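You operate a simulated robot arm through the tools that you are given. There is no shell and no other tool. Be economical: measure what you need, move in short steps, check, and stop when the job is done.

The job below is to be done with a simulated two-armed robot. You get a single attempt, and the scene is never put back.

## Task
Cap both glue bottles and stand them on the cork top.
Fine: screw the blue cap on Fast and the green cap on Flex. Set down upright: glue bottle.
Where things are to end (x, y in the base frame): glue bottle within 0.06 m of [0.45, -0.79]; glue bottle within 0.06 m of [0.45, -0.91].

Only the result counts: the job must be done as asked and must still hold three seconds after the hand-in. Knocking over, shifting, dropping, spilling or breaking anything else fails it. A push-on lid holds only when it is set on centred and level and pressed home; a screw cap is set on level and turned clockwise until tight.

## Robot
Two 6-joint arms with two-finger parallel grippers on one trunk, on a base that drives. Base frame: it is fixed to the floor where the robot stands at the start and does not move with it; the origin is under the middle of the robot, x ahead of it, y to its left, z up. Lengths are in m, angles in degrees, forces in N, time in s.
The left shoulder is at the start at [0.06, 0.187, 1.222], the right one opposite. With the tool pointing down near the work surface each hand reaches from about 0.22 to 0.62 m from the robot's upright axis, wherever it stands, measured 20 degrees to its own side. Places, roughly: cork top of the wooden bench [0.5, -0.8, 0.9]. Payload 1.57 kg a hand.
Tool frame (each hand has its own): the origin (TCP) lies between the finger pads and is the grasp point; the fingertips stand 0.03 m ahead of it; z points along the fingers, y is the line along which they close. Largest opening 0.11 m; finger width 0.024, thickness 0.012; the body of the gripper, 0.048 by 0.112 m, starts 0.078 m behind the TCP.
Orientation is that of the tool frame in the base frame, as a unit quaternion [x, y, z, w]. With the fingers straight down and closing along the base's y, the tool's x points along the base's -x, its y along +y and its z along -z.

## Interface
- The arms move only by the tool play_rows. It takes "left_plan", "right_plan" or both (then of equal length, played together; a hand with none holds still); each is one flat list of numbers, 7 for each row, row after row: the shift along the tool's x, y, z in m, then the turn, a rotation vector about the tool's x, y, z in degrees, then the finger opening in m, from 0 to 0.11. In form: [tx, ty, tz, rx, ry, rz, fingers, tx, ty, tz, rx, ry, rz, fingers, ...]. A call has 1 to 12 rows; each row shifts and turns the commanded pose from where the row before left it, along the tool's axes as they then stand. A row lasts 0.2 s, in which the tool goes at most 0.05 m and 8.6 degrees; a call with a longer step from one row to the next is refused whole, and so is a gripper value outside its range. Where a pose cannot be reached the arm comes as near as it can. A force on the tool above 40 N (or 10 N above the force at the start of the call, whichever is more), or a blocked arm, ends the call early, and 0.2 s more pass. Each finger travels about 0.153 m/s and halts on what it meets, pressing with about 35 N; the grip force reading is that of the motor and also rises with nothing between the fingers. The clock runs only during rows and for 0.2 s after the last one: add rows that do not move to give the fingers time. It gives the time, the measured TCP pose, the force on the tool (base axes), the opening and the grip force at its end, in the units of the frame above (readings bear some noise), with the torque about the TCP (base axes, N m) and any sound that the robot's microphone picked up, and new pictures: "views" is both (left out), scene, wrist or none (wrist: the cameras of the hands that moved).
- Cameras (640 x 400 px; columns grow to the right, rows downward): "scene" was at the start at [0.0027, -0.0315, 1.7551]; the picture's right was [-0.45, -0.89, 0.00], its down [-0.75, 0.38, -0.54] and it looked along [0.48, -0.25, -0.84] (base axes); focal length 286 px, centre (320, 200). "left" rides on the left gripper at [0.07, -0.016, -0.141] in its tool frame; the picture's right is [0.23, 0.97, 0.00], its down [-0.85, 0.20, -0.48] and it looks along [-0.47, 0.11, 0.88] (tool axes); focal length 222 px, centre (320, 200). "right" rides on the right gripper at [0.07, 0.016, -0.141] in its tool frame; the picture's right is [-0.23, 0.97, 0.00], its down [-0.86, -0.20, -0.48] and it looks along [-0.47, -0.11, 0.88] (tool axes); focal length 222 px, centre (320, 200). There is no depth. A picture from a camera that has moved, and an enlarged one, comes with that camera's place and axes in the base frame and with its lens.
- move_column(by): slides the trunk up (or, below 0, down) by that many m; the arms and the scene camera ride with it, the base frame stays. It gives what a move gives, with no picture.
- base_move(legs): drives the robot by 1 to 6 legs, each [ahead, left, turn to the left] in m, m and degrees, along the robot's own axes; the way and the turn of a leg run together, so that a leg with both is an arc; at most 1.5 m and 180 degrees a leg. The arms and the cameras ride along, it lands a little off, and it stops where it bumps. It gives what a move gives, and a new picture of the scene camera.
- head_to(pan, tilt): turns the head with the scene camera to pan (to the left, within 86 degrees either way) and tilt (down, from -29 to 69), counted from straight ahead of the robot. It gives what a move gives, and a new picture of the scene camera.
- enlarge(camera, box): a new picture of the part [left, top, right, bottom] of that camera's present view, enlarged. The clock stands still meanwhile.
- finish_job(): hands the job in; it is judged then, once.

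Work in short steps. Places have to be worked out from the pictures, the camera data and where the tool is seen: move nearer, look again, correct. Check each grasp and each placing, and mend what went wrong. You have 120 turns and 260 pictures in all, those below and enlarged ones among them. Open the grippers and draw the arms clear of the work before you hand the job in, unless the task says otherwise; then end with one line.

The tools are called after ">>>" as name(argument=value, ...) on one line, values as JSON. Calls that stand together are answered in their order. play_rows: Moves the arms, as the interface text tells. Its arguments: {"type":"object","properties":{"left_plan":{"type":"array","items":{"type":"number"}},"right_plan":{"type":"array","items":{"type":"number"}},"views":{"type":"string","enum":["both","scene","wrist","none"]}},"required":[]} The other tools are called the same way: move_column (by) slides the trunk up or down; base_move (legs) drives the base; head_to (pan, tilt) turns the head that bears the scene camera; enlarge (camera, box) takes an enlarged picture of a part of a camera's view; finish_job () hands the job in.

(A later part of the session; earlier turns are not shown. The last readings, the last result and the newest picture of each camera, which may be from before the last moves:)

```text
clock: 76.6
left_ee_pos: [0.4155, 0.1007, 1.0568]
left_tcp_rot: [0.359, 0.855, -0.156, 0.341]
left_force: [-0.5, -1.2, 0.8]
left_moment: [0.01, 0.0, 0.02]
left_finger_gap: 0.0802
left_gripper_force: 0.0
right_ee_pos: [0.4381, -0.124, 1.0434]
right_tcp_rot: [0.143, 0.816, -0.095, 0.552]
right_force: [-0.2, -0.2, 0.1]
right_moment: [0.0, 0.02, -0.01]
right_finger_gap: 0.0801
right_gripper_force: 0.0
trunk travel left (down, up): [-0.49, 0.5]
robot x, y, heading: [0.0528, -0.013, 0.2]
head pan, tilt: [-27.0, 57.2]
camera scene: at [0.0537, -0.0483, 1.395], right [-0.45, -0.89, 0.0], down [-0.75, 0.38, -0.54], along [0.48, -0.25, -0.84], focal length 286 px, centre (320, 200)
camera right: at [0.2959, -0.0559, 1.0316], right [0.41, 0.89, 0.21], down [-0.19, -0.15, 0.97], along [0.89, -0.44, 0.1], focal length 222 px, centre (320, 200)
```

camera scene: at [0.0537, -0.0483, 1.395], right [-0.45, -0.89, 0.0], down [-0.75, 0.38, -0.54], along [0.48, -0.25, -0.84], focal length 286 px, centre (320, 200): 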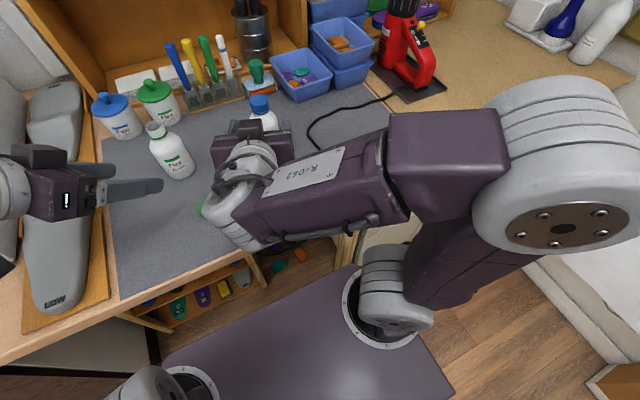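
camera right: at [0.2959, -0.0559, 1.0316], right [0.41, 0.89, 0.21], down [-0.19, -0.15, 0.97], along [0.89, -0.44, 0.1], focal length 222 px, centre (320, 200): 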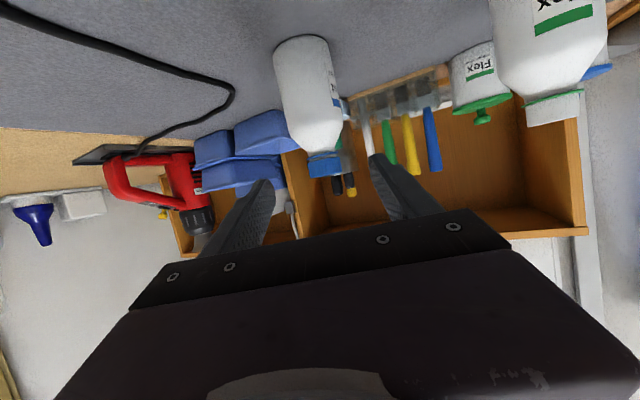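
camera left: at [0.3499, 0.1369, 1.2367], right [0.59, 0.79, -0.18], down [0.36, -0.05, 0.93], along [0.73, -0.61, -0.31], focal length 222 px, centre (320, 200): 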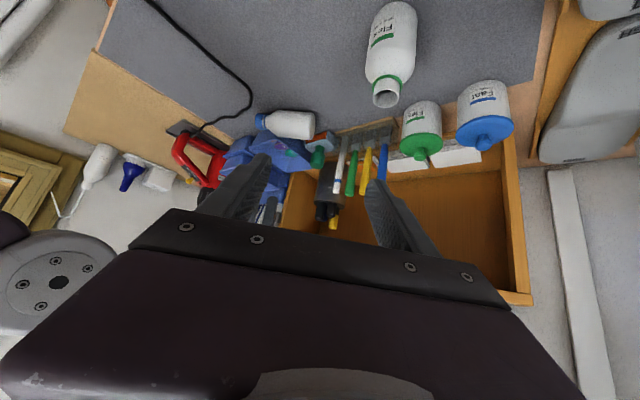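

Bottle standing. I raise the trunk, return the right hand to vertical off to the right, and shift the base left.

>>> move_column(by=0.225)

>>> play_rows(right_plan=[0, -0.03, -0.02, 0, 8.5, 0, 0.05, 0, -0.03, -0.02, 0, 8.5, 0, 0.05, 0, -0.03, 0, 0, 8.5, 0, 0.05, 0, -0.03, 0, 0, 8.5, 0, 0.05, 0, 0, 0, 0, 8.5, 0, 0.05, 0, 0, 0, 0, 8.5, 0, 0.05, 0, 0, 0, 0, 8.5, 0, 0.05, 0, 0, 0, 0, 8.5, 0, 0.05], views="none")

>>> base_move(legs=[[0, 0.12, 0]])

```text
clock: 79.0
left_ee_pos: [0.4165, 0.1005, 1.2795]
left_tcp_rot: [0.36, 0.855, -0.156, 0.34]
left_force: [-0.3, 0.6, 1.1]
left_moment: [0.01, 0.02, 0.01]
left_finger_gap: 0.0801
left_gripper_force: 0.2
right_ee_pos: [0.4377, -0.1241, 1.2675]
right_tcp_rot: [0.143, 0.816, -0.095, 0.552]
right_force: [-0.3, -0.4, 0.2]
right_moment: [-0.02, 0.02, 0.01]
right_finger_gap: 0.0801
right_gripper_force: 0.1
trunk travel left (down, up): [-0.715, 0.275]
robot x, y, heading: [0.056, -0.0175, 0.1]
head pan, tilt: [-27.0, 57.2]
```

```text
clock: 80.8
left_ee_pos: [0.4161, 0.1005, 1.2804]
left_tcp_rot: [0.359, 0.856, -0.156, 0.338]
left_force: [1.2, 0.7, -0.5]
left_moment: [-0.01, -0.04, -0.03]
left_finger_gap: 0.08
left_gripper_force: 0.1
right_ee_pos: [0.4224, -0.1655, 1.2696]
right_tcp_rot: [0.171, 0.985, 0.001, 0.0]
right_force: [-0.2, 0.4, 0.0]
right_moment: [-0.01, -0.02, 0.0]
right_finger_gap: 0.0502
right_gripper_force: 0.1
right hand out of reach, approached as far as the arm can: row 1, 2, 3, 4
trunk travel left (down, up): [-0.715, 0.275]
robot x, y, heading: [0.0538, -0.0121, -0.3]
head pan, tilt: [-27.0, 57.2]
```

```text
clock: 82.0
left_ee_pos: [0.4153, 0.2171, 1.2808]
left_tcp_rot: [0.36, 0.855, -0.156, 0.339]
left_force: [-0.2, -0.3, -0.2]
left_moment: [-0.01, 0.01, -0.03]
left_finger_gap: 0.08
left_gripper_force: 0.1
right_ee_pos: [0.421, -0.0485, 1.2698]
right_tcp_rot: [0.171, 0.985, 0.001, 0.0]
right_force: [-0.8, 0.3, 0.4]
right_moment: [0.02, -0.01, 0.02]
right_finger_gap: 0.0501
right_gripper_force: 0.0
trunk travel left (down, up): [-0.715, 0.275]
robot x, y, heading: [0.0542, 0.1026, 0.2]
head pan, tilt: [-27.0, 57.2]
camera scene: at [0.0539, 0.0685, 1.62], right [-0.45, -0.89, 0.0], down [-0.75, 0.38, -0.54], along [0.48, -0.24, -0.84], focal length 286 px, centre (320, 200)
```

scene: 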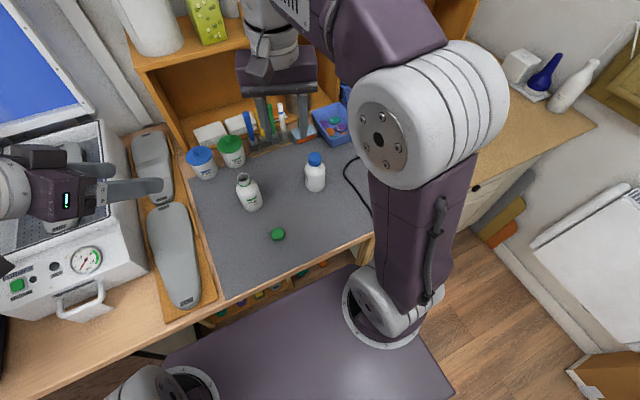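

Bottle is at about (.52,-.149). The right hand moves out to the right and then the left goes to its pre-grasp.

>>> play_rows(right_plan=[-0.0205, -0.0425, 0, 0, 0, 0, 0.05, -0.0205, -0.0425, 0, 0, 0, 0, 0.05, -0.0205, -0.0425, 0, 0, 0, 0, 0.05, -0.0205, -0.0425, 0, 0, 0, 0, 0.05, -0.0205, -0.0425, 0, 0, 0, 0, 0.05, -0.0205, -0.0425, 0, 0, 0, 0, 0.05, 0, 0, 0, 0, 0, 0, 0.05, 0, 0, 0, 0, 0, 0, 0.05, 0, 0, 0, 0, 0, 0, 0.05, 0, 0, 0, 0, 0, 0, 0.05, 0, 0, 0, 0, 0, 0, 0.05, 0, 0, 0, 0, 0, 0, 0.05], left_plan=[0, 0, 0, 0, 0, 0, 0.09, 0, 0, 0, 0, 0, 0, 0.09, 0, 0, 0, 0, 0, 0, 0.09, -0.0006, -0.019, 0.0398, 0, 0, 0, 0.09, -0.0006, -0.019, 0.0398, 0, 0, 0, 0.09, -0.0006, -0.019, 0.0398, 0, 0, 0, 0.09, -0.0006, -0.019, 0.0398, 0, 0, 0, 0.09, -0.0006, -0.019, 0.0398, 0, 0, 0, 0.09, -0.0006, -0.019, 0.0398, 0, 0, 0, 0.09, -0.0006, -0.019, 0.0398, 0, 0, 0, 0.09, -0.0006, -0.019, 0.0398, 0, 0, 0, 0.09, -0.0006, -0.019, 0.0398, 0, 0, 0, 0.09])

```text
clock: 84.6
left_ee_pos: [0.4557, -0.0727, 1.0328]
left_tcp_rot: [0.37, 0.862, -0.165, 0.306]
left_force: [-0.9, -0.2, 0.3]
left_moment: [0.02, -0.04, 0.0]
left_finger_gap: 0.09
left_gripper_force: 0.0
left hand out of reach, approached as far as the arm can: row 12
right_ee_pos: [0.4508, -0.3298, 1.2708]
right_tcp_rot: [0.171, 0.985, 0.001, -0.001]
right_force: [0.2, -0.1, -0.3]
right_moment: [0.01, 0.05, -0.01]
right_finger_gap: 0.0501
right_gripper_force: 0.0
trunk travel left (down, up): [-0.715, 0.275]
robot x, y, heading: [0.0487, 0.0977, 0.1]
head pan, tilt: [-27.0, 57.2]
camera scene: at [0.055, 0.0689, 1.6201], right [-0.45, -0.89, 0.0], down [-0.75, 0.38, -0.54], along [0.48, -0.24, -0.84], focal length 286 px, centre (320, 200)
camera right: at [0.3921, -0.2913, 1.4115], right [0.54, 0.84, 0.0], down [0.74, -0.48, 0.48], along [0.4, -0.26, -0.88], focal length 222 px, centre (320, 200)
camera left: at [0.348, 0.0265, 1.0954], right [0.6, 0.78, -0.2], down [0.41, -0.08, 0.91], along [0.69, -0.62, -0.37], focal length 222 px, centre (320, 200)
```

scene: 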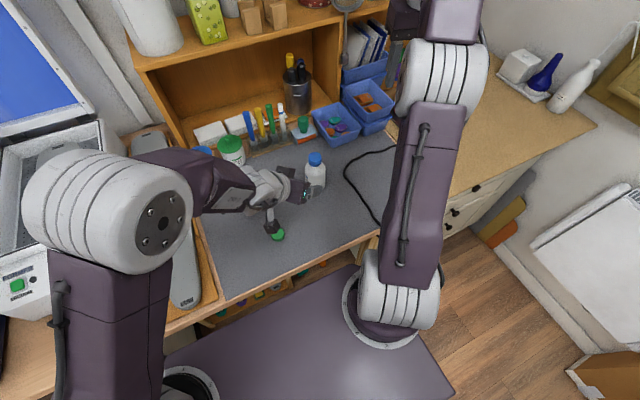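
right: 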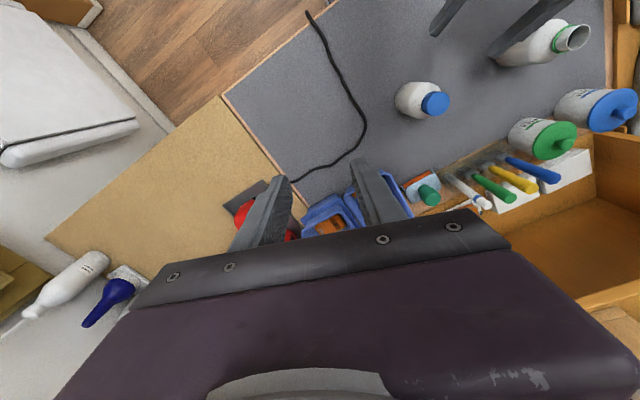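
left: 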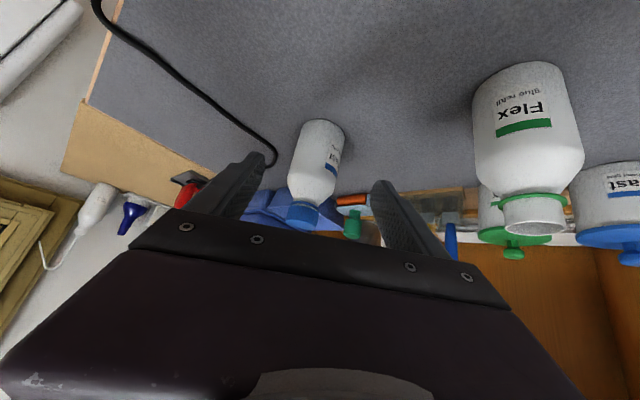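

Slightly folded limit again. I lower the trunk 50 mm and look at where the bottle lies relative to the hand.

>>> move_column(by=-0.05)

>>> play_rows(left_plan=[0, 0, -0.005, 0, -5, 0, 0.09, 0, 0, 0, 0, 0, 0, 0.09], views="wrist")

```text
clock: 85.5
left_ee_pos: [0.455, -0.072, 0.9834]
left_tcp_rot: [0.369, 0.862, -0.165, 0.306]
left_force: [-0.7, -0.8, 0.4]
left_moment: [0.03, 0.01, -0.02]
left_finger_gap: 0.0901
left_gripper_force: 0.1
right_ee_pos: [0.4505, -0.3291, 1.2197]
right_tcp_rot: [0.171, 0.985, 0.001, 0.001]
right_force: [0.2, 1.3, 0.1]
right_moment: [0.0, 0.02, 0.0]
right_finger_gap: 0.0499
right_gripper_force: 0.0
trunk travel left (down, up): [-0.665, 0.325]
robot x, y, heading: [0.0504, 0.1009, 0.1]
head pan, tilt: [-27.0, 57.2]
```

```text
clock: 86.1
left_ee_pos: [0.4538, -0.0685, 0.9872]
left_tcp_rot: [0.362, 0.847, -0.182, 0.344]
left_force: [0.4, 0.3, -0.1]
left_moment: [0.04, -0.04, -0.02]
left_finger_gap: 0.0902
left_gripper_force: 0.1
right_ee_pos: [0.4514, -0.328, 1.2204]
right_tcp_rot: [0.17, 0.985, 0.001, 0.0]
right_force: [-0.4, 0.5, -0.3]
right_moment: [0.01, 0.01, 0.02]
right_finger_gap: 0.0502
right_gripper_force: 0.1
trunk travel left (down, up): [-0.665, 0.325]
robot x, y, heading: [0.0515, 0.1018, -0.3]
head pan, tilt: [-27.0, 57.2]
camera left: at [0.342, 0.0335, 1.0368], right [0.6, 0.77, -0.22], down [0.36, -0.02, 0.93], along [0.71, -0.64, -0.29], focal length 222 px, centre (320, 200)
```

left: 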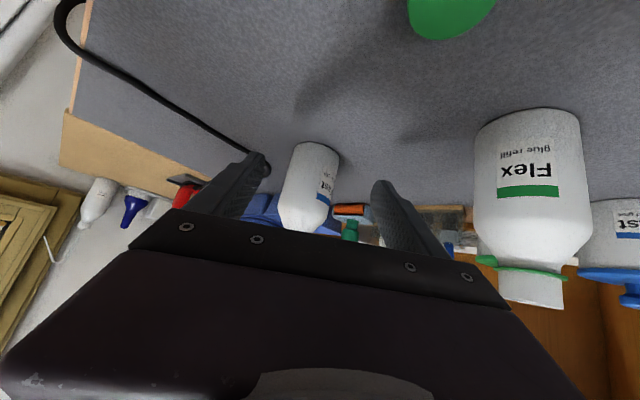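

Alignment is good. I advance to the bottle in a straight line.

>>> play_rows(left_plan=[-0.0143, -0.0012, 0.0348, 0, 0, 0, 0.09, -0.0143, -0.0012, 0.0348, 0, 0, 0, 0.09, -0.0143, -0.0012, 0.0348, 0, 0, 0, 0.09, 0, 0, 0, 0, 0, 0, 0.09], views="wrist")

```text
clock: 87.1
left_ee_pos: [0.5212, -0.1501, 0.9437]
left_tcp_rot: [0.361, 0.847, -0.181, 0.345]
left_force: [0.3, 0.2, 0.3]
left_moment: [-0.02, -0.01, 0.03]
left_finger_gap: 0.0901
left_gripper_force: 0.0
right_ee_pos: [0.45, -0.3286, 1.2208]
right_tcp_rot: [0.171, 0.985, 0.0, 0.001]
right_force: [0.1, 0.1, 0.7]
right_moment: [-0.02, 0.01, 0.01]
right_finger_gap: 0.0502
right_gripper_force: 0.0
trunk travel left (down, up): [-0.665, 0.325]
robot x, y, heading: [0.0537, 0.1016, -0.0]
head pan, tilt: [-27.0, 57.2]
camera left: at [0.4087, -0.0474, 0.9938], right [0.6, 0.77, -0.22], down [0.36, -0.02, 0.93], along [0.71, -0.64, -0.29], focal length 222 px, centre (320, 200)
```

left: 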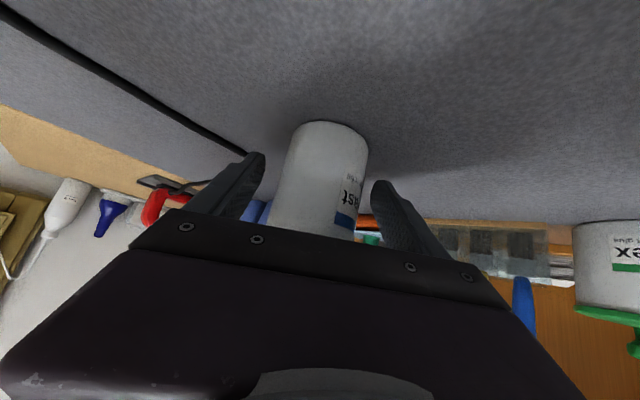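

In place. I close the left fingers.

>>> play_rows(left_plan=[0, 0.002, 0, 0, 0, 0, 0.075, 0, 0, 0, 0, 0, 0, 0.065, 0, 0, 0, 0, 0, 0, 0.045, 0, 0, 0, 0, 0, 0, 0.045, 0, 0, 0, 0, 0, 0, 0.045], views="none")

>>> enlarge(camera="scene", box=[250, 110, 410, 210])

```text
clock: 88.3
left_ee_pos: [0.5218, -0.1481, 0.9436]
left_tcp_rot: [0.361, 0.847, -0.182, 0.344]
left_force: [2.6, 1.2, 2.4]
left_moment: [0.11, -0.21, 0.02]
left_finger_gap: 0.058
left_gripper_force: 34.9
right_ee_pos: [0.4502, -0.3281, 1.2209]
right_tcp_rot: [0.171, 0.985, 0.001, 0.002]
right_force: [-0.4, 0.5, -0.3]
right_moment: [-0.01, 0.0, -0.01]
right_finger_gap: 0.0502
right_gripper_force: 0.1
trunk travel left (down, up): [-0.665, 0.325]
robot x, y, heading: [0.0503, 0.0983, 0.0]
head pan, tilt: [-27.0, 57.2]
```

```text
4.00 times, centred on (330, 160) of scene
camera zoom: at [0.0539, 0.0704, 1.5701], right [-0.45, -0.89, 0.0], down [-0.75, 0.38, -0.54], along [0.48, -0.25, -0.84], focal length 1143 px, centre (280, 360)
```

zoom: 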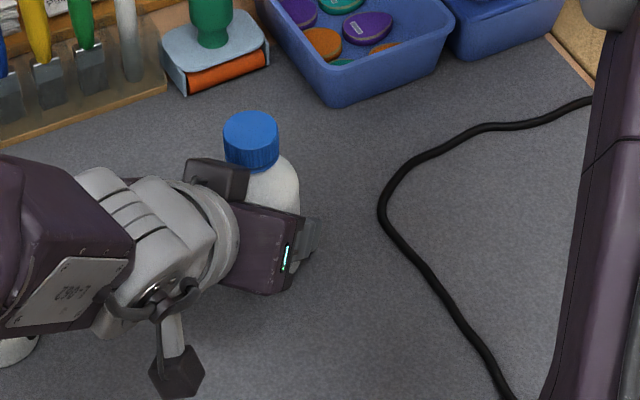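

Held upright. I now wind the right wrist counter-clockwise in the air to find how much stroke is available.

>>> play_rows(right_plan=[0, 0, 0, 0, 0, -8.5, 0.05, 0, 0, 0, 0, 0, -8.5, 0.05, 0, 0, 0, 0, 0, -8.5, 0.05, 0, 0, 0, 0, 0, -8.5, 0.05, 0, 0, 0, 0, 0, -8.5, 0.05, 0, 0, 0, 0, 0, -8.5, 0.05, 0, 0, 0, 0, 0, -8.5, 0.05, 0, 0, 0, 0, 0, -8.5, 0.05, 0, 0, 0, 0, 0, -8.5, 0.05, 0, 0, 0, 0, 0, -8.5, 0.05, 0, 0, 0, 0, 0, -8.5, 0.05, 0, 0, 0, 0, 0, -8.5, 0.05], views="none")

>>> play_rows(right_plan=[0, 0, 0, 0, 0, -8.5, 0.05, 0, 0, 0, 0, 0, -8.5, 0.05, 0, 0, 0, 0, 0, -8.5, 0.05, 0, 0, 0, 0, 0, -8.5, 0.05, 0, 0, 0, 0, 0, -8.5, 0.05, 0, 0, 0, 0, 0, -8.5, 0.05], views="none")

```text
clock: 90.9
left_ee_pos: [0.5219, -0.1469, 0.9458]
left_tcp_rot: [0.361, 0.848, -0.181, 0.344]
left_force: [3.8, 0.2, 6.9]
left_moment: [0.18, -0.35, -0.02]
left_finger_gap: 0.0578
left_gripper_force: 35.4
right_ee_pos: [0.4493, -0.3283, 1.2205]
right_tcp_rot: [-0.659, 0.752, 0.001, 0.001]
right_force: [0.7, 0.1, -0.1]
right_moment: [0.0, -0.01, 0.02]
right_finger_gap: 0.0503
right_gripper_force: 0.1
trunk travel left (down, up): [-0.665, 0.325]
robot x, y, heading: [0.053, 0.1009, -0.0]
head pan, tilt: [-27.0, 57.2]
```

```text
clock: 92.3
left_ee_pos: [0.5211, -0.1479, 0.9444]
left_tcp_rot: [0.361, 0.848, -0.181, 0.344]
left_force: [3.5, -0.2, 7.0]
left_moment: [0.21, -0.4, -0.06]
left_finger_gap: 0.0579
left_gripper_force: 35.5
right_ee_pos: [0.4513, -0.3289, 1.2201]
right_tcp_rot: [0.918, -0.396, 0.001, 0.0]
right_force: [-0.7, -0.3, 0.2]
right_moment: [0.01, -0.01, -0.03]
right_finger_gap: 0.0501
right_gripper_force: 0.0
trunk travel left (down, up): [-0.665, 0.325]
robot x, y, heading: [0.0479, 0.1005, 0.3]
head pan, tilt: [-27.0, 57.2]
```

The wrist goes to φ≈223° freely, giving a stroke of about 280°. I move above the bottle and look.

>>> play_rows(right_plan=[-0.0166, -0.0349, 0.02, 0, 0, 0, 0.05, -0.0166, -0.0349, 0.02, 0, 0, 0, 0.05, -0.0166, -0.0349, 0.02, 0, 0, 0, 0.05, -0.0166, -0.0349, 0.02, 0, 0, 0, 0.05, -0.0166, -0.0349, 0.02, 0, 0, 0, 0.05], views="wrist")

>>> enlarge(camera="right", box=[220, 80, 420, 205])

```text
clock: 93.5
left_ee_pos: [0.5211, -0.1477, 0.9452]
left_tcp_rot: [0.361, 0.847, -0.181, 0.344]
left_force: [1.8, -0.3, 6.5]
left_moment: [0.11, -0.23, -0.08]
left_finger_gap: 0.0578
left_gripper_force: 34.7
right_ee_pos: [0.5206, -0.1469, 1.1198]
right_tcp_rot: [0.918, -0.397, 0.001, 0.0]
right_force: [-1.0, 0.1, 0.2]
right_moment: [-0.02, 0.01, 0.0]
right_finger_gap: 0.0499
right_gripper_force: 0.1
trunk travel left (down, up): [-0.665, 0.325]
robot x, y, heading: [0.0509, 0.1034, 0.2]
head pan, tilt: [-27.0, 57.2]
camera right: at [0.5569, -0.2083, 1.2611], right [-0.87, -0.5, 0.0], down [-0.44, 0.76, 0.48], along [-0.24, 0.41, -0.88], focal length 222 px, centre (320, 200)
```

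right: 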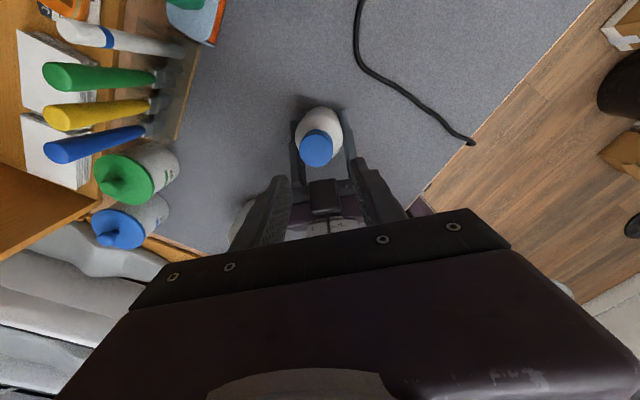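

```text
3.20 times, centred on (320, 142) of right
camera zoom: at [0.5569, -0.2083, 1.2611], right [-0.87, -0.5, 0.0], down [-0.44, 0.76, 0.48], along [-0.24, 0.41, -0.88], focal length 711 px, centre (320, 384)
```

zoom: 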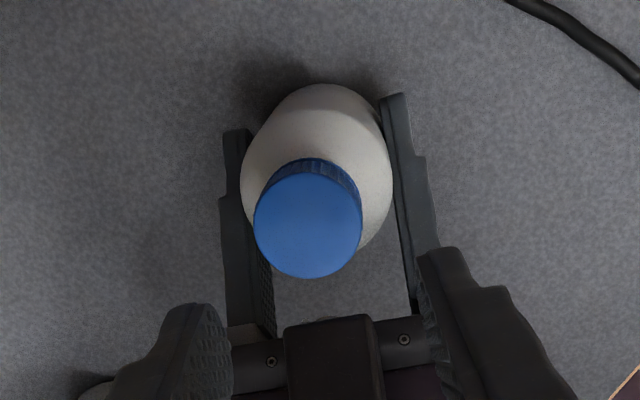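

Cap is about (9.5,-2) mm off in the tool frame. I correct, descend, and check.

>>> play_rows(right_plan=[0.008, -0.002, 0.02, 0, 0, 0, 0.048, 0, 0, 0.03, 0, 0, 0, 0.048, 0, 0, 0.014, 0, 0, 0, 0.048, 0, 0, 0, 0, 0, 0, 0.048], views="none")

>>> enlarge(camera="right", box=[220, 100, 420, 225])

>>> enlarge(camera="scene", box=[270, 110, 350, 160])

```text
clock: 94.5
left_ee_pos: [0.5197, -0.1485, 0.9441]
left_tcp_rot: [0.361, 0.847, -0.181, 0.345]
left_force: [0.3, -0.9, 5.6]
left_moment: [0.14, -0.19, 0.0]
left_finger_gap: 0.0578
left_gripper_force: 34.9
right_ee_pos: [0.527, -0.1521, 1.0551]
right_tcp_rot: [0.918, -0.396, 0.001, -0.001]
right_force: [0.3, -0.2, -0.7]
right_moment: [-0.04, -0.02, -0.01]
right_finger_gap: 0.0478
right_gripper_force: 0.1
trunk travel left (down, up): [-0.665, 0.325]
robot x, y, heading: [0.0553, 0.0985, -0.1]
head pan, tilt: [-27.0, 57.2]
```

```text
3.20 times, centred on (320, 162) of right
camera zoom: at [0.5633, -0.2138, 1.1975], right [-0.86, -0.5, 0.0], down [-0.44, 0.76, 0.48], along [-0.24, 0.41, -0.88], focal length 711 px, centre (320, 320)
```

zoom: 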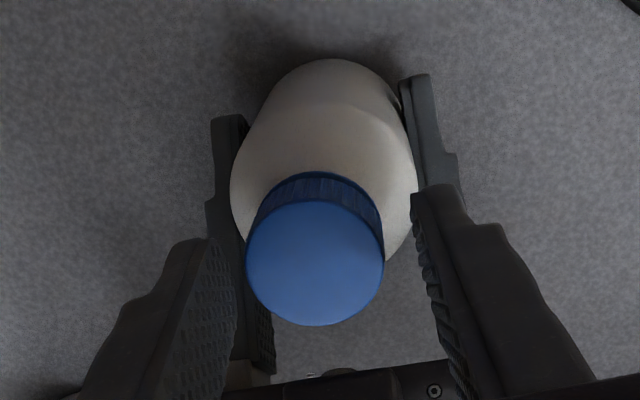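

```text
8.00 times, centred on (310, 135) of scene
camera zoom: at [0.0528, 0.0703, 1.5701], right [-0.45, -0.89, 0.0], down [-0.75, 0.38, -0.54], along [0.48, -0.25, -0.84], focal length 2286 px, centre (400, 720)
```

zoom: 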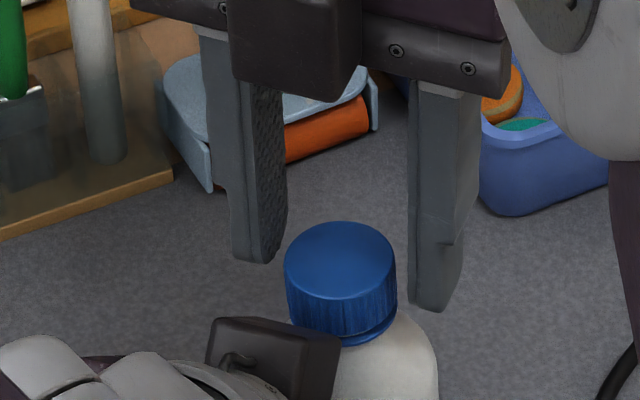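

Needs about 2 mm in -y. I correct, grip and turn clockwise 34°, checking forces.

>>> play_rows(right_plan=[0.001, -0.0023, 0.001, 0, 0, 0, 0.045, 0, 0, 0, 0, 0, 0, 0.02, 0, 0, 0, 0, 0, 0, 0.02, 0, 0, 0, 0, 0, 0, 0.02, 0, 0, 0, 0, 0, 8.5, 0.02, 0, 0, 0, 0, 0, 8.5, 0.02, 0, 0, 0, 0, 0, 8.5, 0.02, 0, 0, 0, 0, 0, 8.5, 0.02], views="none")

```text
clock: 96.3
left_ee_pos: [0.521, -0.1495, 0.945]
left_tcp_rot: [0.361, 0.847, -0.181, 0.344]
left_force: [7.9, 2.6, 8.6]
left_moment: [0.38, 0.68, -0.3]
left_finger_gap: 0.0577
left_gripper_force: 34.9
right_ee_pos: [0.5308, -0.1511, 1.0561]
right_tcp_rot: [0.762, -0.648, 0.0, -0.001]
right_force: [-9.4, -3.9, -4.7]
right_moment: [-0.95, 0.14, 0.32]
right_finger_gap: 0.0327
right_gripper_force: 35.0
trunk travel left (down, up): [-0.665, 0.325]
robot x, y, heading: [0.0519, 0.1023, -0.2]
head pan, tilt: [-27.0, 57.2]
```

Torque is rising to 0.32 N·m. I relax the side load and continue.

>>> play_rows(right_plan=[0.0007, 0.0022, 0.0005, 0, 0, 0, 0.02, 0, 0, 0, 0, 0, 8.5, 0.02, 0, 0, 0, 0, 0, 8.5, 0.02, 0, 0, 0, 0, 0, 8.5, 0.02, 0, 0, 0, 0, 0, 8.5, 0.02], views="none")

>>> enlarge(camera="scene", box=[270, 110, 370, 172])

```text
clock: 97.5
left_ee_pos: [0.5214, -0.1492, 0.9446]
left_tcp_rot: [0.362, 0.847, -0.181, 0.344]
left_force: [10.0, -1.5, 5.4]
left_moment: [0.15, 0.23, -0.56]
left_finger_gap: 0.0578
left_gripper_force: 34.3
right_ee_pos: [0.5268, -0.1528, 1.0557]
right_tcp_rot: [-0.539, 0.842, 0.001, 0.0]
right_force: [-7.3, 1.6, 0.8]
right_moment: [-0.04, 0.29, 0.53]
right_finger_gap: 0.0331
right_gripper_force: 34.2
trunk travel left (down, up): [-0.665, 0.325]
robot x, y, heading: [0.0536, 0.1036, 0.1]
head pan, tilt: [-27.0, 57.2]
```

```text
6.40 times, centred on (320, 141) of scene
camera zoom: at [0.0534, 0.0703, 1.5701], right [-0.45, -0.89, 0.0], down [-0.75, 0.38, -0.54], along [0.48, -0.25, -0.84], focal length 1828 px, centre (320, 578)
```

zoom: 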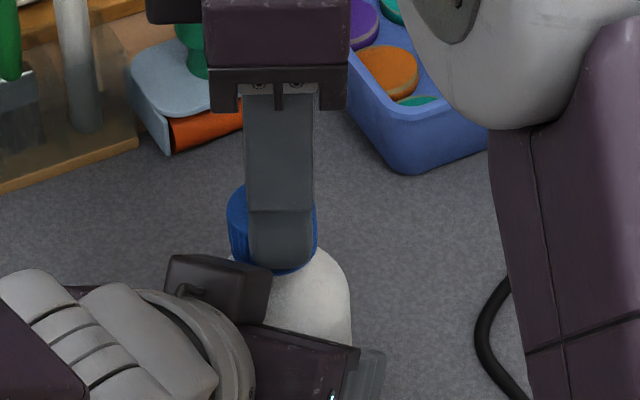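

Torque is up to 0.53. I continue to see whether it tightens.

>>> play_rows(right_plan=[0.001, 0.001, 0, 0, 0, 0, 0.02, 0, 0, 0, 0, 0, 8.5, 0.02, 0, 0, 0, 0, 0, 8.5, 0.02, 0, 0, 0, 0, 0, 8.5, 0.02], views="none")

>>> enlarge(camera="left", box=[200, 80, 440, 230])

>>> enlarge(camera="right", box=[220, 80, 420, 205])

```text
clock: 98.5
left_ee_pos: [0.5214, -0.1483, 0.9452]
left_tcp_rot: [0.361, 0.847, -0.182, 0.345]
left_force: [15.6, -7.2, 5.4]
left_moment: [0.55, 0.65, -0.49]
left_finger_gap: 0.0577
left_gripper_force: 35.0
right_ee_pos: [0.5263, -0.1531, 1.0545]
right_tcp_rot: [-0.34, 0.941, 0.0, 0.001]
right_force: [-13.0, 5.8, 1.0]
right_moment: [0.18, 0.52, 0.44]
right_finger_gap: 0.0334
right_gripper_force: 35.0
trunk travel left (down, up): [-0.665, 0.325]
robot x, y, heading: [0.0522, 0.0985, 0.1]
head pan, tilt: [-27.0, 57.2]
```

```text
2.67 times, centred on (320, 155) of left
camera zoom: at [0.4098, -0.0461, 0.9943], right [0.6, 0.77, -0.22], down [0.36, -0.02, 0.93], along [0.71, -0.64, -0.28], focal length 592 px, centre (320, 320)
```

zoom: 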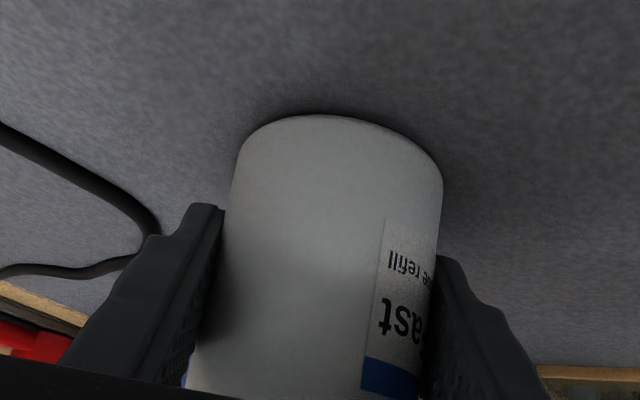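

```text
3.20 times, centred on (320, 142) of right
camera zoom: at [0.4629, -0.1852, 1.1968], right [-0.45, 0.89, 0.0], down [0.79, 0.39, 0.48], along [0.43, 0.22, -0.88], focal length 711 px, centre (320, 384)
```

zoom: 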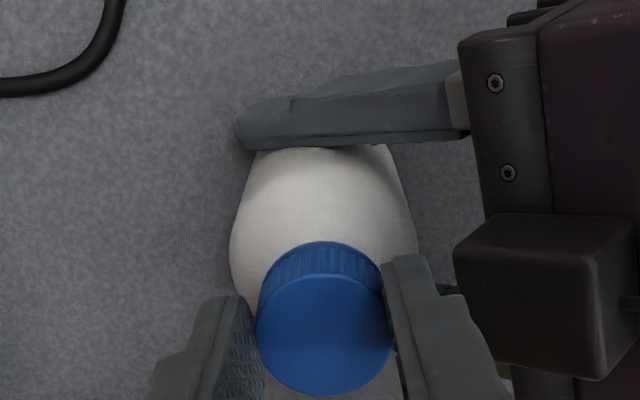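

I relax the side load and turn another 25° while checking whether the label moves (bottle slipping) or the cap slips.

>>> play_rows(right_plan=[0.0013, 0.0024, 0, 0, 0, 0, 0.02, 0, 0, 0, 0, 0, 8.5, 0.02, 0, 0, 0, 0, 0, 8.5, 0.02, 0, 0, 0, 0, 0, 8.5, 0.02], views="none")

>>> enlarge(camera="left", box=[200, 80, 440, 230])

>>> enlarge(camera="scene", box=[270, 110, 350, 160])

```text
clock: 99.5
left_ee_pos: [0.5211, -0.1486, 0.9437]
left_tcp_rot: [0.361, 0.848, -0.181, 0.344]
left_force: [6.9, -5.8, 6.9]
left_moment: [0.62, 0.1, -0.57]
left_finger_gap: 0.0575
left_gripper_force: 35.3
right_ee_pos: [0.5245, -0.152, 1.0553]
right_tcp_rot: [-0.124, 0.992, 0.001, 0.001]
right_force: [-5.2, 6.4, 1.5]
right_moment: [0.22, 0.11, 0.54]
right_finger_gap: 0.0332
right_gripper_force: 35.4
trunk travel left (down, up): [-0.665, 0.325]
robot x, y, heading: [0.0517, 0.0988, 0.1]
head pan, tilt: [-27.0, 57.2]
```

```text
2.67 times, centred on (320, 155) of left
camera zoom: at [0.4096, -0.046, 0.9942], right [0.6, 0.77, -0.22], down [0.36, -0.02, 0.93], along [0.71, -0.64, -0.28], focal length 592 px, centre (320, 320)
```

zoom: 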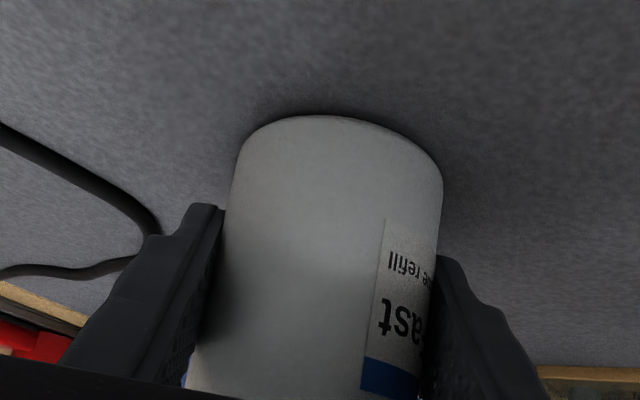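

```text
8.00 times, centred on (310, 135) of scene
camera zoom: at [0.0534, 0.0707, 1.5701], right [-0.45, -0.89, 0.0], down [-0.75, 0.38, -0.54], along [0.48, -0.25, -0.84], focal length 2286 px, centre (400, 720)
```

zoom: 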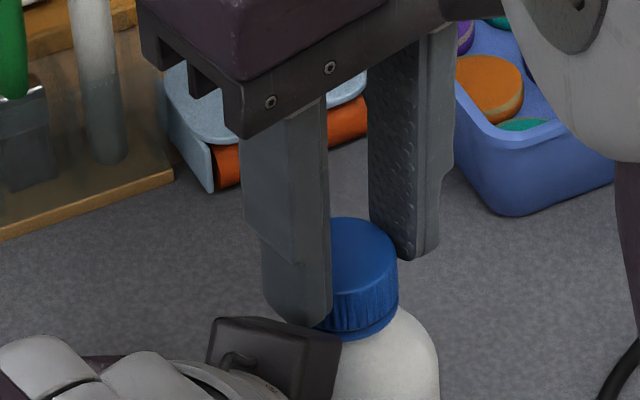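

The label is still and the torque saturates near 0.54 N·m with no further descent, so the cap is tight and my pads slip. Next the left hand releases Fast and backs out along its approach path while the right keeps hold of the cap.

>>> play_rows(left_plan=[0, 0, 0, 0, 0, 0, 0.075, 0, 0, 0, 0, 0, 0, 0.09, 0.0143, 0.0012, -0.0348, 0, 0, 0, 0.09, 0.0143, 0.0012, -0.0348, 0, 0, 0, 0.09, 0.0143, 0.0012, -0.0348, 0, 0, 0, 0.09])

```text
clock: 100.7
left_ee_pos: [0.4561, -0.0679, 0.9855]
left_tcp_rot: [0.362, 0.847, -0.182, 0.345]
left_force: [-0.1, 0.3, -0.2]
left_moment: [-0.01, 0.0, -0.03]
left_finger_gap: 0.0902
left_gripper_force: 0.2
right_ee_pos: [0.524, -0.1525, 1.0553]
right_tcp_rot: [-0.124, 0.992, 0.0, 0.002]
right_force: [-0.1, -1.0, -1.4]
right_moment: [-0.02, -0.13, -0.01]
right_finger_gap: 0.0331
right_gripper_force: 34.8
trunk travel left (down, up): [-0.665, 0.325]
robot x, y, heading: [0.0529, 0.1012, -0.2]
head pan, tilt: [-27.0, 57.2]
camera scene: at [0.0528, 0.071, 1.57], right [-0.45, -0.89, 0.0], down [-0.75, 0.38, -0.54], along [0.48, -0.25, -0.84], focal length 286 px, centre (320, 200)
camera left: at [0.3439, 0.0339, 1.0357], right [0.6, 0.77, -0.22], down [0.36, -0.02, 0.93], along [0.71, -0.64, -0.28], focal length 222 px, centre (320, 200)
```

scene: 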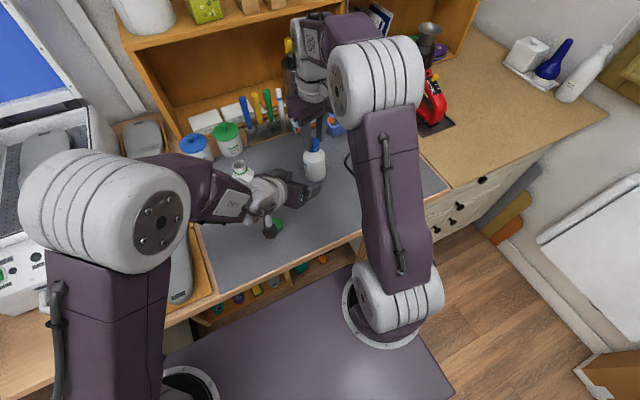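
left: 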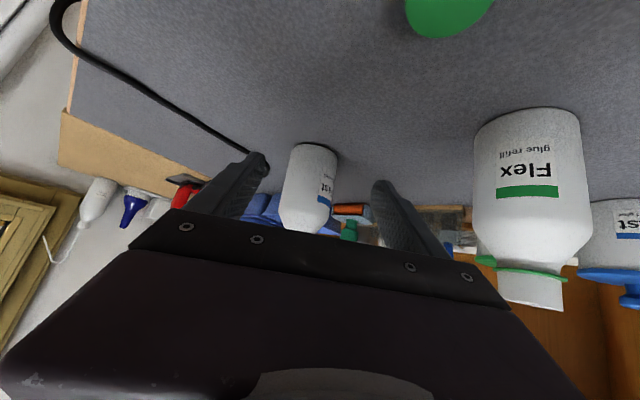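

I raise the trunk by 0.16 m so both hands and the hanging bottle go straight up, then check the hold.

>>> move_column(by=0.16)

>>> head_to(pan=-60, tilt=50)

```text
clock: 102.6
left_ee_pos: [0.4578, -0.07, 1.145]
left_tcp_rot: [0.361, 0.847, -0.181, 0.344]
left_force: [-0.1, -0.1, 0.4]
left_moment: [0.03, 0.0, -0.02]
left_finger_gap: 0.0898
left_gripper_force: 0.0
right_ee_pos: [0.5256, -0.1521, 1.2144]
right_tcp_rot: [-0.124, 0.992, 0.001, 0.001]
right_force: [0.0, -0.1, -2.4]
right_moment: [-0.01, 0.01, 0.0]
right_finger_gap: 0.0333
right_gripper_force: 34.5
trunk travel left (down, up): [-0.825, 0.165]
robot x, y, heading: [0.0534, 0.1035, 0.2]
head pan, tilt: [-27.0, 57.2]
```

```text
clock: 103.5
left_ee_pos: [0.4571, -0.0691, 1.1453]
left_tcp_rot: [0.362, 0.847, -0.181, 0.344]
left_force: [1.0, -1.0, 0.4]
left_moment: [-0.04, 0.01, 0.01]
left_finger_gap: 0.09
left_gripper_force: 0.0
right_ee_pos: [0.5239, -0.1523, 1.2148]
right_tcp_rot: [-0.125, 0.992, 0.001, 0.001]
right_force: [0.1, -0.7, -2.5]
right_moment: [-0.01, -0.01, 0.04]
right_finger_gap: 0.0331
right_gripper_force: 35.6
trunk travel left (down, up): [-0.825, 0.165]
robot x, y, heading: [0.0524, 0.1023, -0.2]
head pan, tilt: [-60.0, 50.0]
camera scene: at [0.0306, 0.0349, 1.7392], right [-0.86, -0.5, 0.0], down [-0.38, 0.66, -0.64], along [0.32, -0.56, -0.77], focal length 286 px, centre (320, 200)
```

scene: 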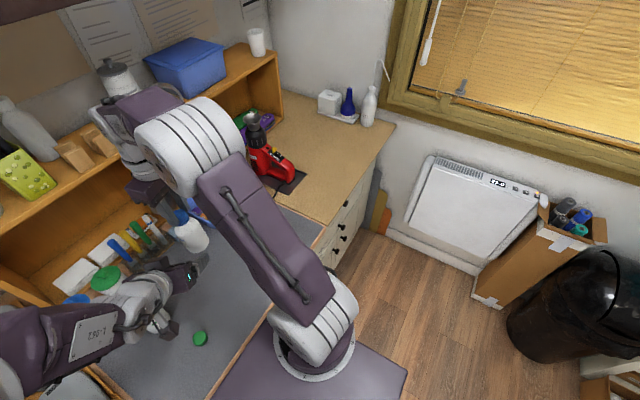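

Fast hangs securely by its cap. I move the left hand aside and pull the right hand in to x≈.46, then drive right toward the cork with a clear path past the heat gun.

>>> play_rows(left_plan=[0.0163, 0.0223, -0.0187, 0, 0, 0, 0.08, 0.0163, 0.0223, -0.0187, 0, 0, 0, 0.08, 0.0163, 0.0223, -0.0187, 0, 0, 0, 0.08, 0, 0, 0, 0, 0, 0, 0.08, 0, 0, 0, 0, 0, 0, 0.08], right_plan=[0, 0, 0, 0, 0, 0, 0.02, 0, 0, 0, 0, 0, 0, 0.02, 0.021, 0.005, 0, 0, 0, 0, 0.02, 0.021, 0.005, 0, 0, 0, 0, 0.02, 0.021, 0.005, 0, 0, 0, 0, 0.02], views="none")

>>> base_move(legs=[[-0.03, -0.6, 0]])

```text
clock: 104.7
left_ee_pos: [0.4545, 0.0306, 1.1452]
left_tcp_rot: [0.361, 0.848, -0.18, 0.345]
left_force: [-0.5, 0.5, 0.1]
left_moment: [0.02, 0.01, 0.01]
left_finger_gap: 0.0803
left_gripper_force: 0.1
right_ee_pos: [0.4599, -0.152, 1.2165]
right_tcp_rot: [-0.125, 0.992, 0.0, 0.002]
right_force: [0.1, -0.4, -1.3]
right_moment: [0.03, 0.02, 0.02]
right_finger_gap: 0.0331
right_gripper_force: 35.0
trunk travel left (down, up): [-0.825, 0.165]
robot x, y, heading: [0.052, 0.101, 0.1]
head pan, tilt: [-60.0, 50.0]
```

```text
clock: 108.2
left_ee_pos: [0.4181, -0.5881, 1.1441]
left_tcp_rot: [0.369, 0.844, -0.184, 0.342]
left_force: [0.5, -0.5, 0.0]
left_moment: [0.01, -0.01, -0.02]
left_finger_gap: 0.0801
left_gripper_force: 0.1
right_ee_pos: [0.4227, -0.7703, 1.2173]
right_tcp_rot: [-0.115, 0.993, 0.0, 0.0]
right_force: [0.0, 1.3, -2.0]
right_moment: [-0.02, -0.01, 0.02]
right_finger_gap: 0.0333
right_gripper_force: 34.4
trunk travel left (down, up): [-0.825, 0.165]
robot x, y, heading: [0.0164, -0.5076, -1.0]
head pan, tilt: [-60.0, 50.0]
camera scene: at [-0.0061, -0.5754, 1.7393], right [-0.87, -0.48, 0.0], down [-0.37, 0.67, -0.64], along [0.31, -0.56, -0.77], focal length 286 px, centre (320, 200)
```

scene: 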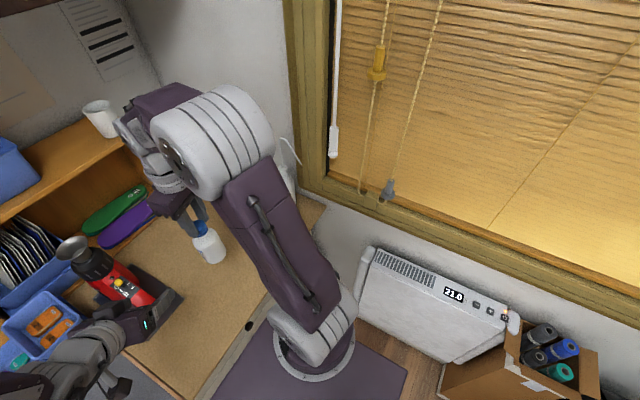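

Fast hangs over the cork at (.42,-.77). I move to (.45,-.895) and lower to just above the surface.

>>> play_rows(right_plan=[0, -0.043, 0, 0, 0, 0, 0.02, 0, -0.043, 0, 0, 0, 0, 0.02, 0.002, -0.042, 0, 0, 0, 0, 0.02, 0, 0, 0.045, 0, 0, 0, 0.02, 0, 0, 0.045, 0, 0, 0, 0.02, 0, 0, 0.04, 0, 0, 0, 0.02, 0, 0, 0.015, 0, 0, 0, 0.02])

```text
clock: 109.8
left_ee_pos: [0.4182, -0.5891, 1.146]
left_tcp_rot: [0.37, 0.844, -0.184, 0.341]
left_force: [-0.4, 0.9, 0.4]
left_moment: [0.03, -0.01, -0.03]
left_finger_gap: 0.08
left_gripper_force: 0.1
right_ee_pos: [0.4469, -0.8988, 1.0725]
right_tcp_rot: [-0.116, 0.993, 0.001, 0.0]
right_force: [0.1, 0.6, -2.2]
right_moment: [0.02, 0.01, -0.03]
right_finger_gap: 0.0331
right_gripper_force: 35.0
trunk travel left (down, up): [-0.825, 0.165]
robot x, y, heading: [0.0194, -0.514, -1.1]
head pan, tilt: [-60.0, 50.0]
camera scene: at [-0.0059, -0.577, 1.7393], right [-0.87, -0.48, 0.0], down [-0.37, 0.67, -0.64], along [0.31, -0.56, -0.77], focal length 286 px, centre (320, 200)
camera right: at [0.3765, -0.8987, 1.2135], right [0.0, 1.0, 0.0], down [0.88, 0.0, 0.48], along [0.48, 0.0, -0.88], focal length 222 px, centre (320, 200)
```

scene: 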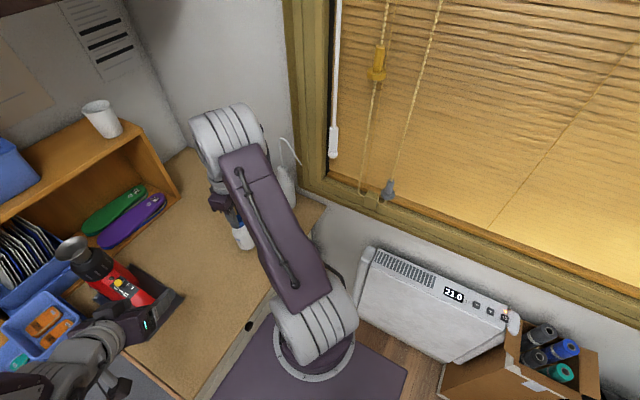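
right: 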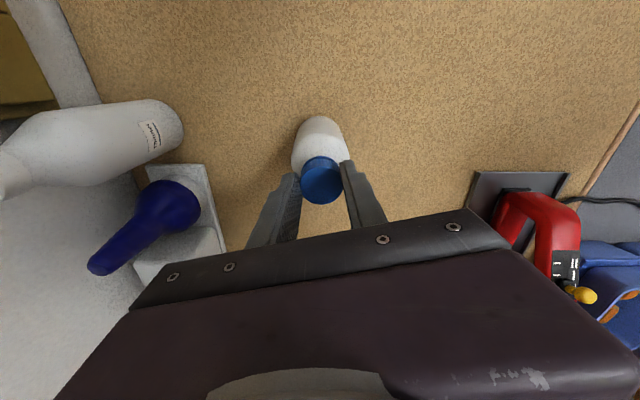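

Clear cork below. I lower in 4 mm steps until contact.

>>> play_rows(right_plan=[0, 0, 0.005, 0, 0, 0, 0.02, 0, 0, 0.005, 0, 0, 0, 0.02, 0, 0, 0.004, 0, 0, 0, 0.02, 0, 0, 0.003, 0, 0, 0, 0.02], views="none")

>>> enlarge(camera="right", box=[220, 80, 420, 205])

```text
clock: 110.8
left_ee_pos: [0.4185, -0.589, 1.1457]
left_tcp_rot: [0.369, 0.844, -0.184, 0.343]
left_force: [-0.3, -0.2, 0.3]
left_moment: [-0.02, 0.0, 0.01]
left_finger_gap: 0.0802
left_gripper_force: 0.0
right_ee_pos: [0.4475, -0.8984, 1.0549]
right_tcp_rot: [-0.115, 0.993, 0.0, 0.001]
right_force: [-0.8, -0.7, 2.5]
right_moment: [-0.07, -0.06, -0.02]
right_finger_gap: 0.0331
right_gripper_force: 35.2
trunk travel left (down, up): [-0.825, 0.165]
robot x, y, heading: [0.0159, -0.5107, -1.1]
head pan, tilt: [-60.0, 50.0]
```

```text
3.20 times, centred on (320, 142) of right
camera zoom: at [0.3762, -0.8973, 1.1965], right [0.0, 1.0, 0.0], down [0.88, 0.0, 0.48], along [0.48, 0.0, -0.88], focal length 711 px, centre (320, 384)
```

zoom: 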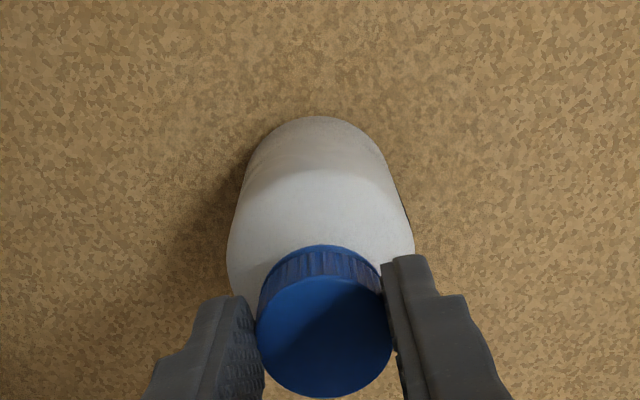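

Contact at +2.5 N; it is standing. I open gently, go straight up, and verify.

>>> play_rows(right_plan=[0, 0, 0, 0, 0, 0, 0.04, 0, 0, 0, 0, 0, 0, 0.05, 0, 0, -0.03, 0, 0, 0, 0.055, 0, 0, -0.045, 0, 0, 0, 0.055, 0, 0, -0.045, 0, 0, 0, 0.055, 0, 0, -0.045, 0, 0, 0, 0.055], views="wrist")

>>> enlarge(camera="right", box=[240, 100, 400, 200])

```text
clock: 112.2
left_ee_pos: [0.4182, -0.5885, 1.1458]
left_tcp_rot: [0.37, 0.844, -0.184, 0.343]
left_force: [-0.6, 0.4, 0.0]
left_moment: [-0.01, 0.04, 0.02]
left_finger_gap: 0.0799
left_gripper_force: 0.0
right_ee_pos: [0.449, -0.8954, 1.2194]
right_tcp_rot: [-0.115, 0.993, 0.0, 0.001]
right_force: [-0.1, -0.1, -0.5]
right_moment: [0.01, 0.01, -0.02]
right_finger_gap: 0.0548
right_gripper_force: 0.2
trunk travel left (down, up): [-0.825, 0.165]
robot x, y, heading: [0.014, -0.5087, -1.2]
head pan, tilt: [-60.0, 50.0]
camera right: at [0.3781, -0.8958, 1.3608], right [0.0, 1.0, 0.0], down [0.88, 0.0, 0.48], along [0.48, 0.0, -0.88], focal length 222 px, centre (320, 200)
```

right: 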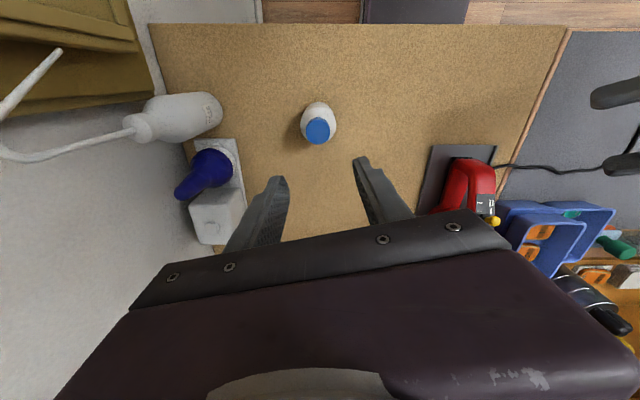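

```text
4.00 times, centred on (320, 150) of right
camera zoom: at [0.3781, -0.8958, 1.3608], right [0.0, 1.0, 0.0], down [0.88, 0.0, 0.48], along [0.48, 0.0, -0.88], focal length 888 px, centre (320, 400)
```

zoom: 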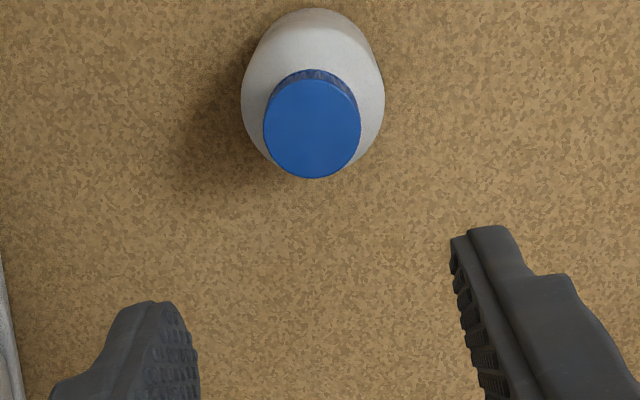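

Fast stands at about (.45,-.896) with its cap level. I drive back left for Flex and restore the head view.

>>> base_move(legs=[[0.01, 0.72, 1.1]])

>>> head_to(pan=-27, tilt=57.2)

```text
clock: 116.1
left_ee_pos: [0.4367, 0.1344, 1.1462]
left_tcp_rot: [0.362, 0.847, -0.181, 0.344]
left_force: [0.1, -0.7, -1.0]
left_moment: [-0.03, 0.03, -0.01]
left_finger_gap: 0.08
left_gripper_force: 0.0
right_ee_pos: [0.4729, -0.1722, 1.217]
right_tcp_rot: [-0.124, 0.992, 0.002, 0.001]
right_force: [-0.2, 0.4, 0.6]
right_moment: [0.0, -0.02, -0.02]
right_finger_gap: 0.0551
right_gripper_force: 0.1
trunk travel left (down, up): [-0.825, 0.165]
robot x, y, heading: [0.0325, 0.2057, -0.2]
head pan, tilt: [-60.0, 50.0]
camera scene: at [0.0111, 0.1391, 1.7392], right [-0.87, -0.5, 0.0], down [-0.38, 0.66, -0.64], along [0.32, -0.56, -0.77], focal length 286 px, centre (320, 200)
```

scene: 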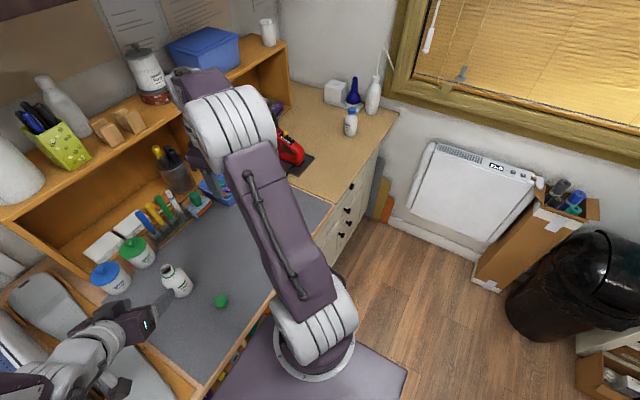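

```text
clock: 117.1
left_ee_pos: [0.4352, 0.136, 1.1458]
left_tcp_rot: [0.362, 0.847, -0.18, 0.345]
left_force: [-0.2, 0.2, 0.1]
left_moment: [0.02, -0.05, -0.01]
left_finger_gap: 0.08
left_gripper_force: 0.1
right_ee_pos: [0.4732, -0.1707, 1.2183]
right_tcp_rot: [-0.124, 0.992, 0.001, 0.002]
right_force: [-0.4, 0.2, -1.0]
right_moment: [0.02, 0.0, 0.01]
right_finger_gap: 0.0553
right_gripper_force: 0.1
trunk travel left (down, up): [-0.825, 0.165]
robot x, y, heading: [0.0314, 0.2057, 0.3]
head pan, tilt: [-27.0, 57.2]
camera scene: at [0.0346, 0.1753, 1.73], right [-0.45, -0.89, 0.0], down [-0.75, 0.38, -0.54], along [0.48, -0.25, -0.84], focal length 286 px, centre (320, 200)
```

scene: 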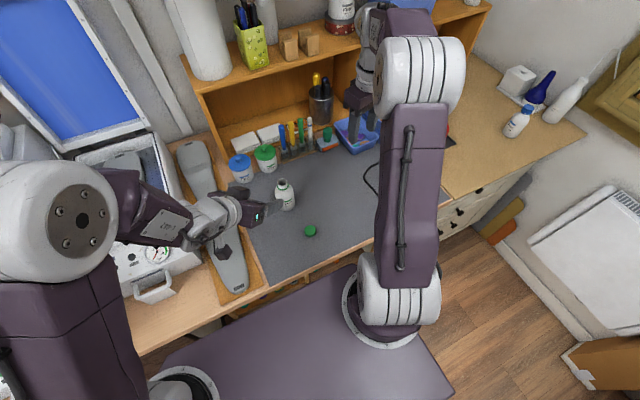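

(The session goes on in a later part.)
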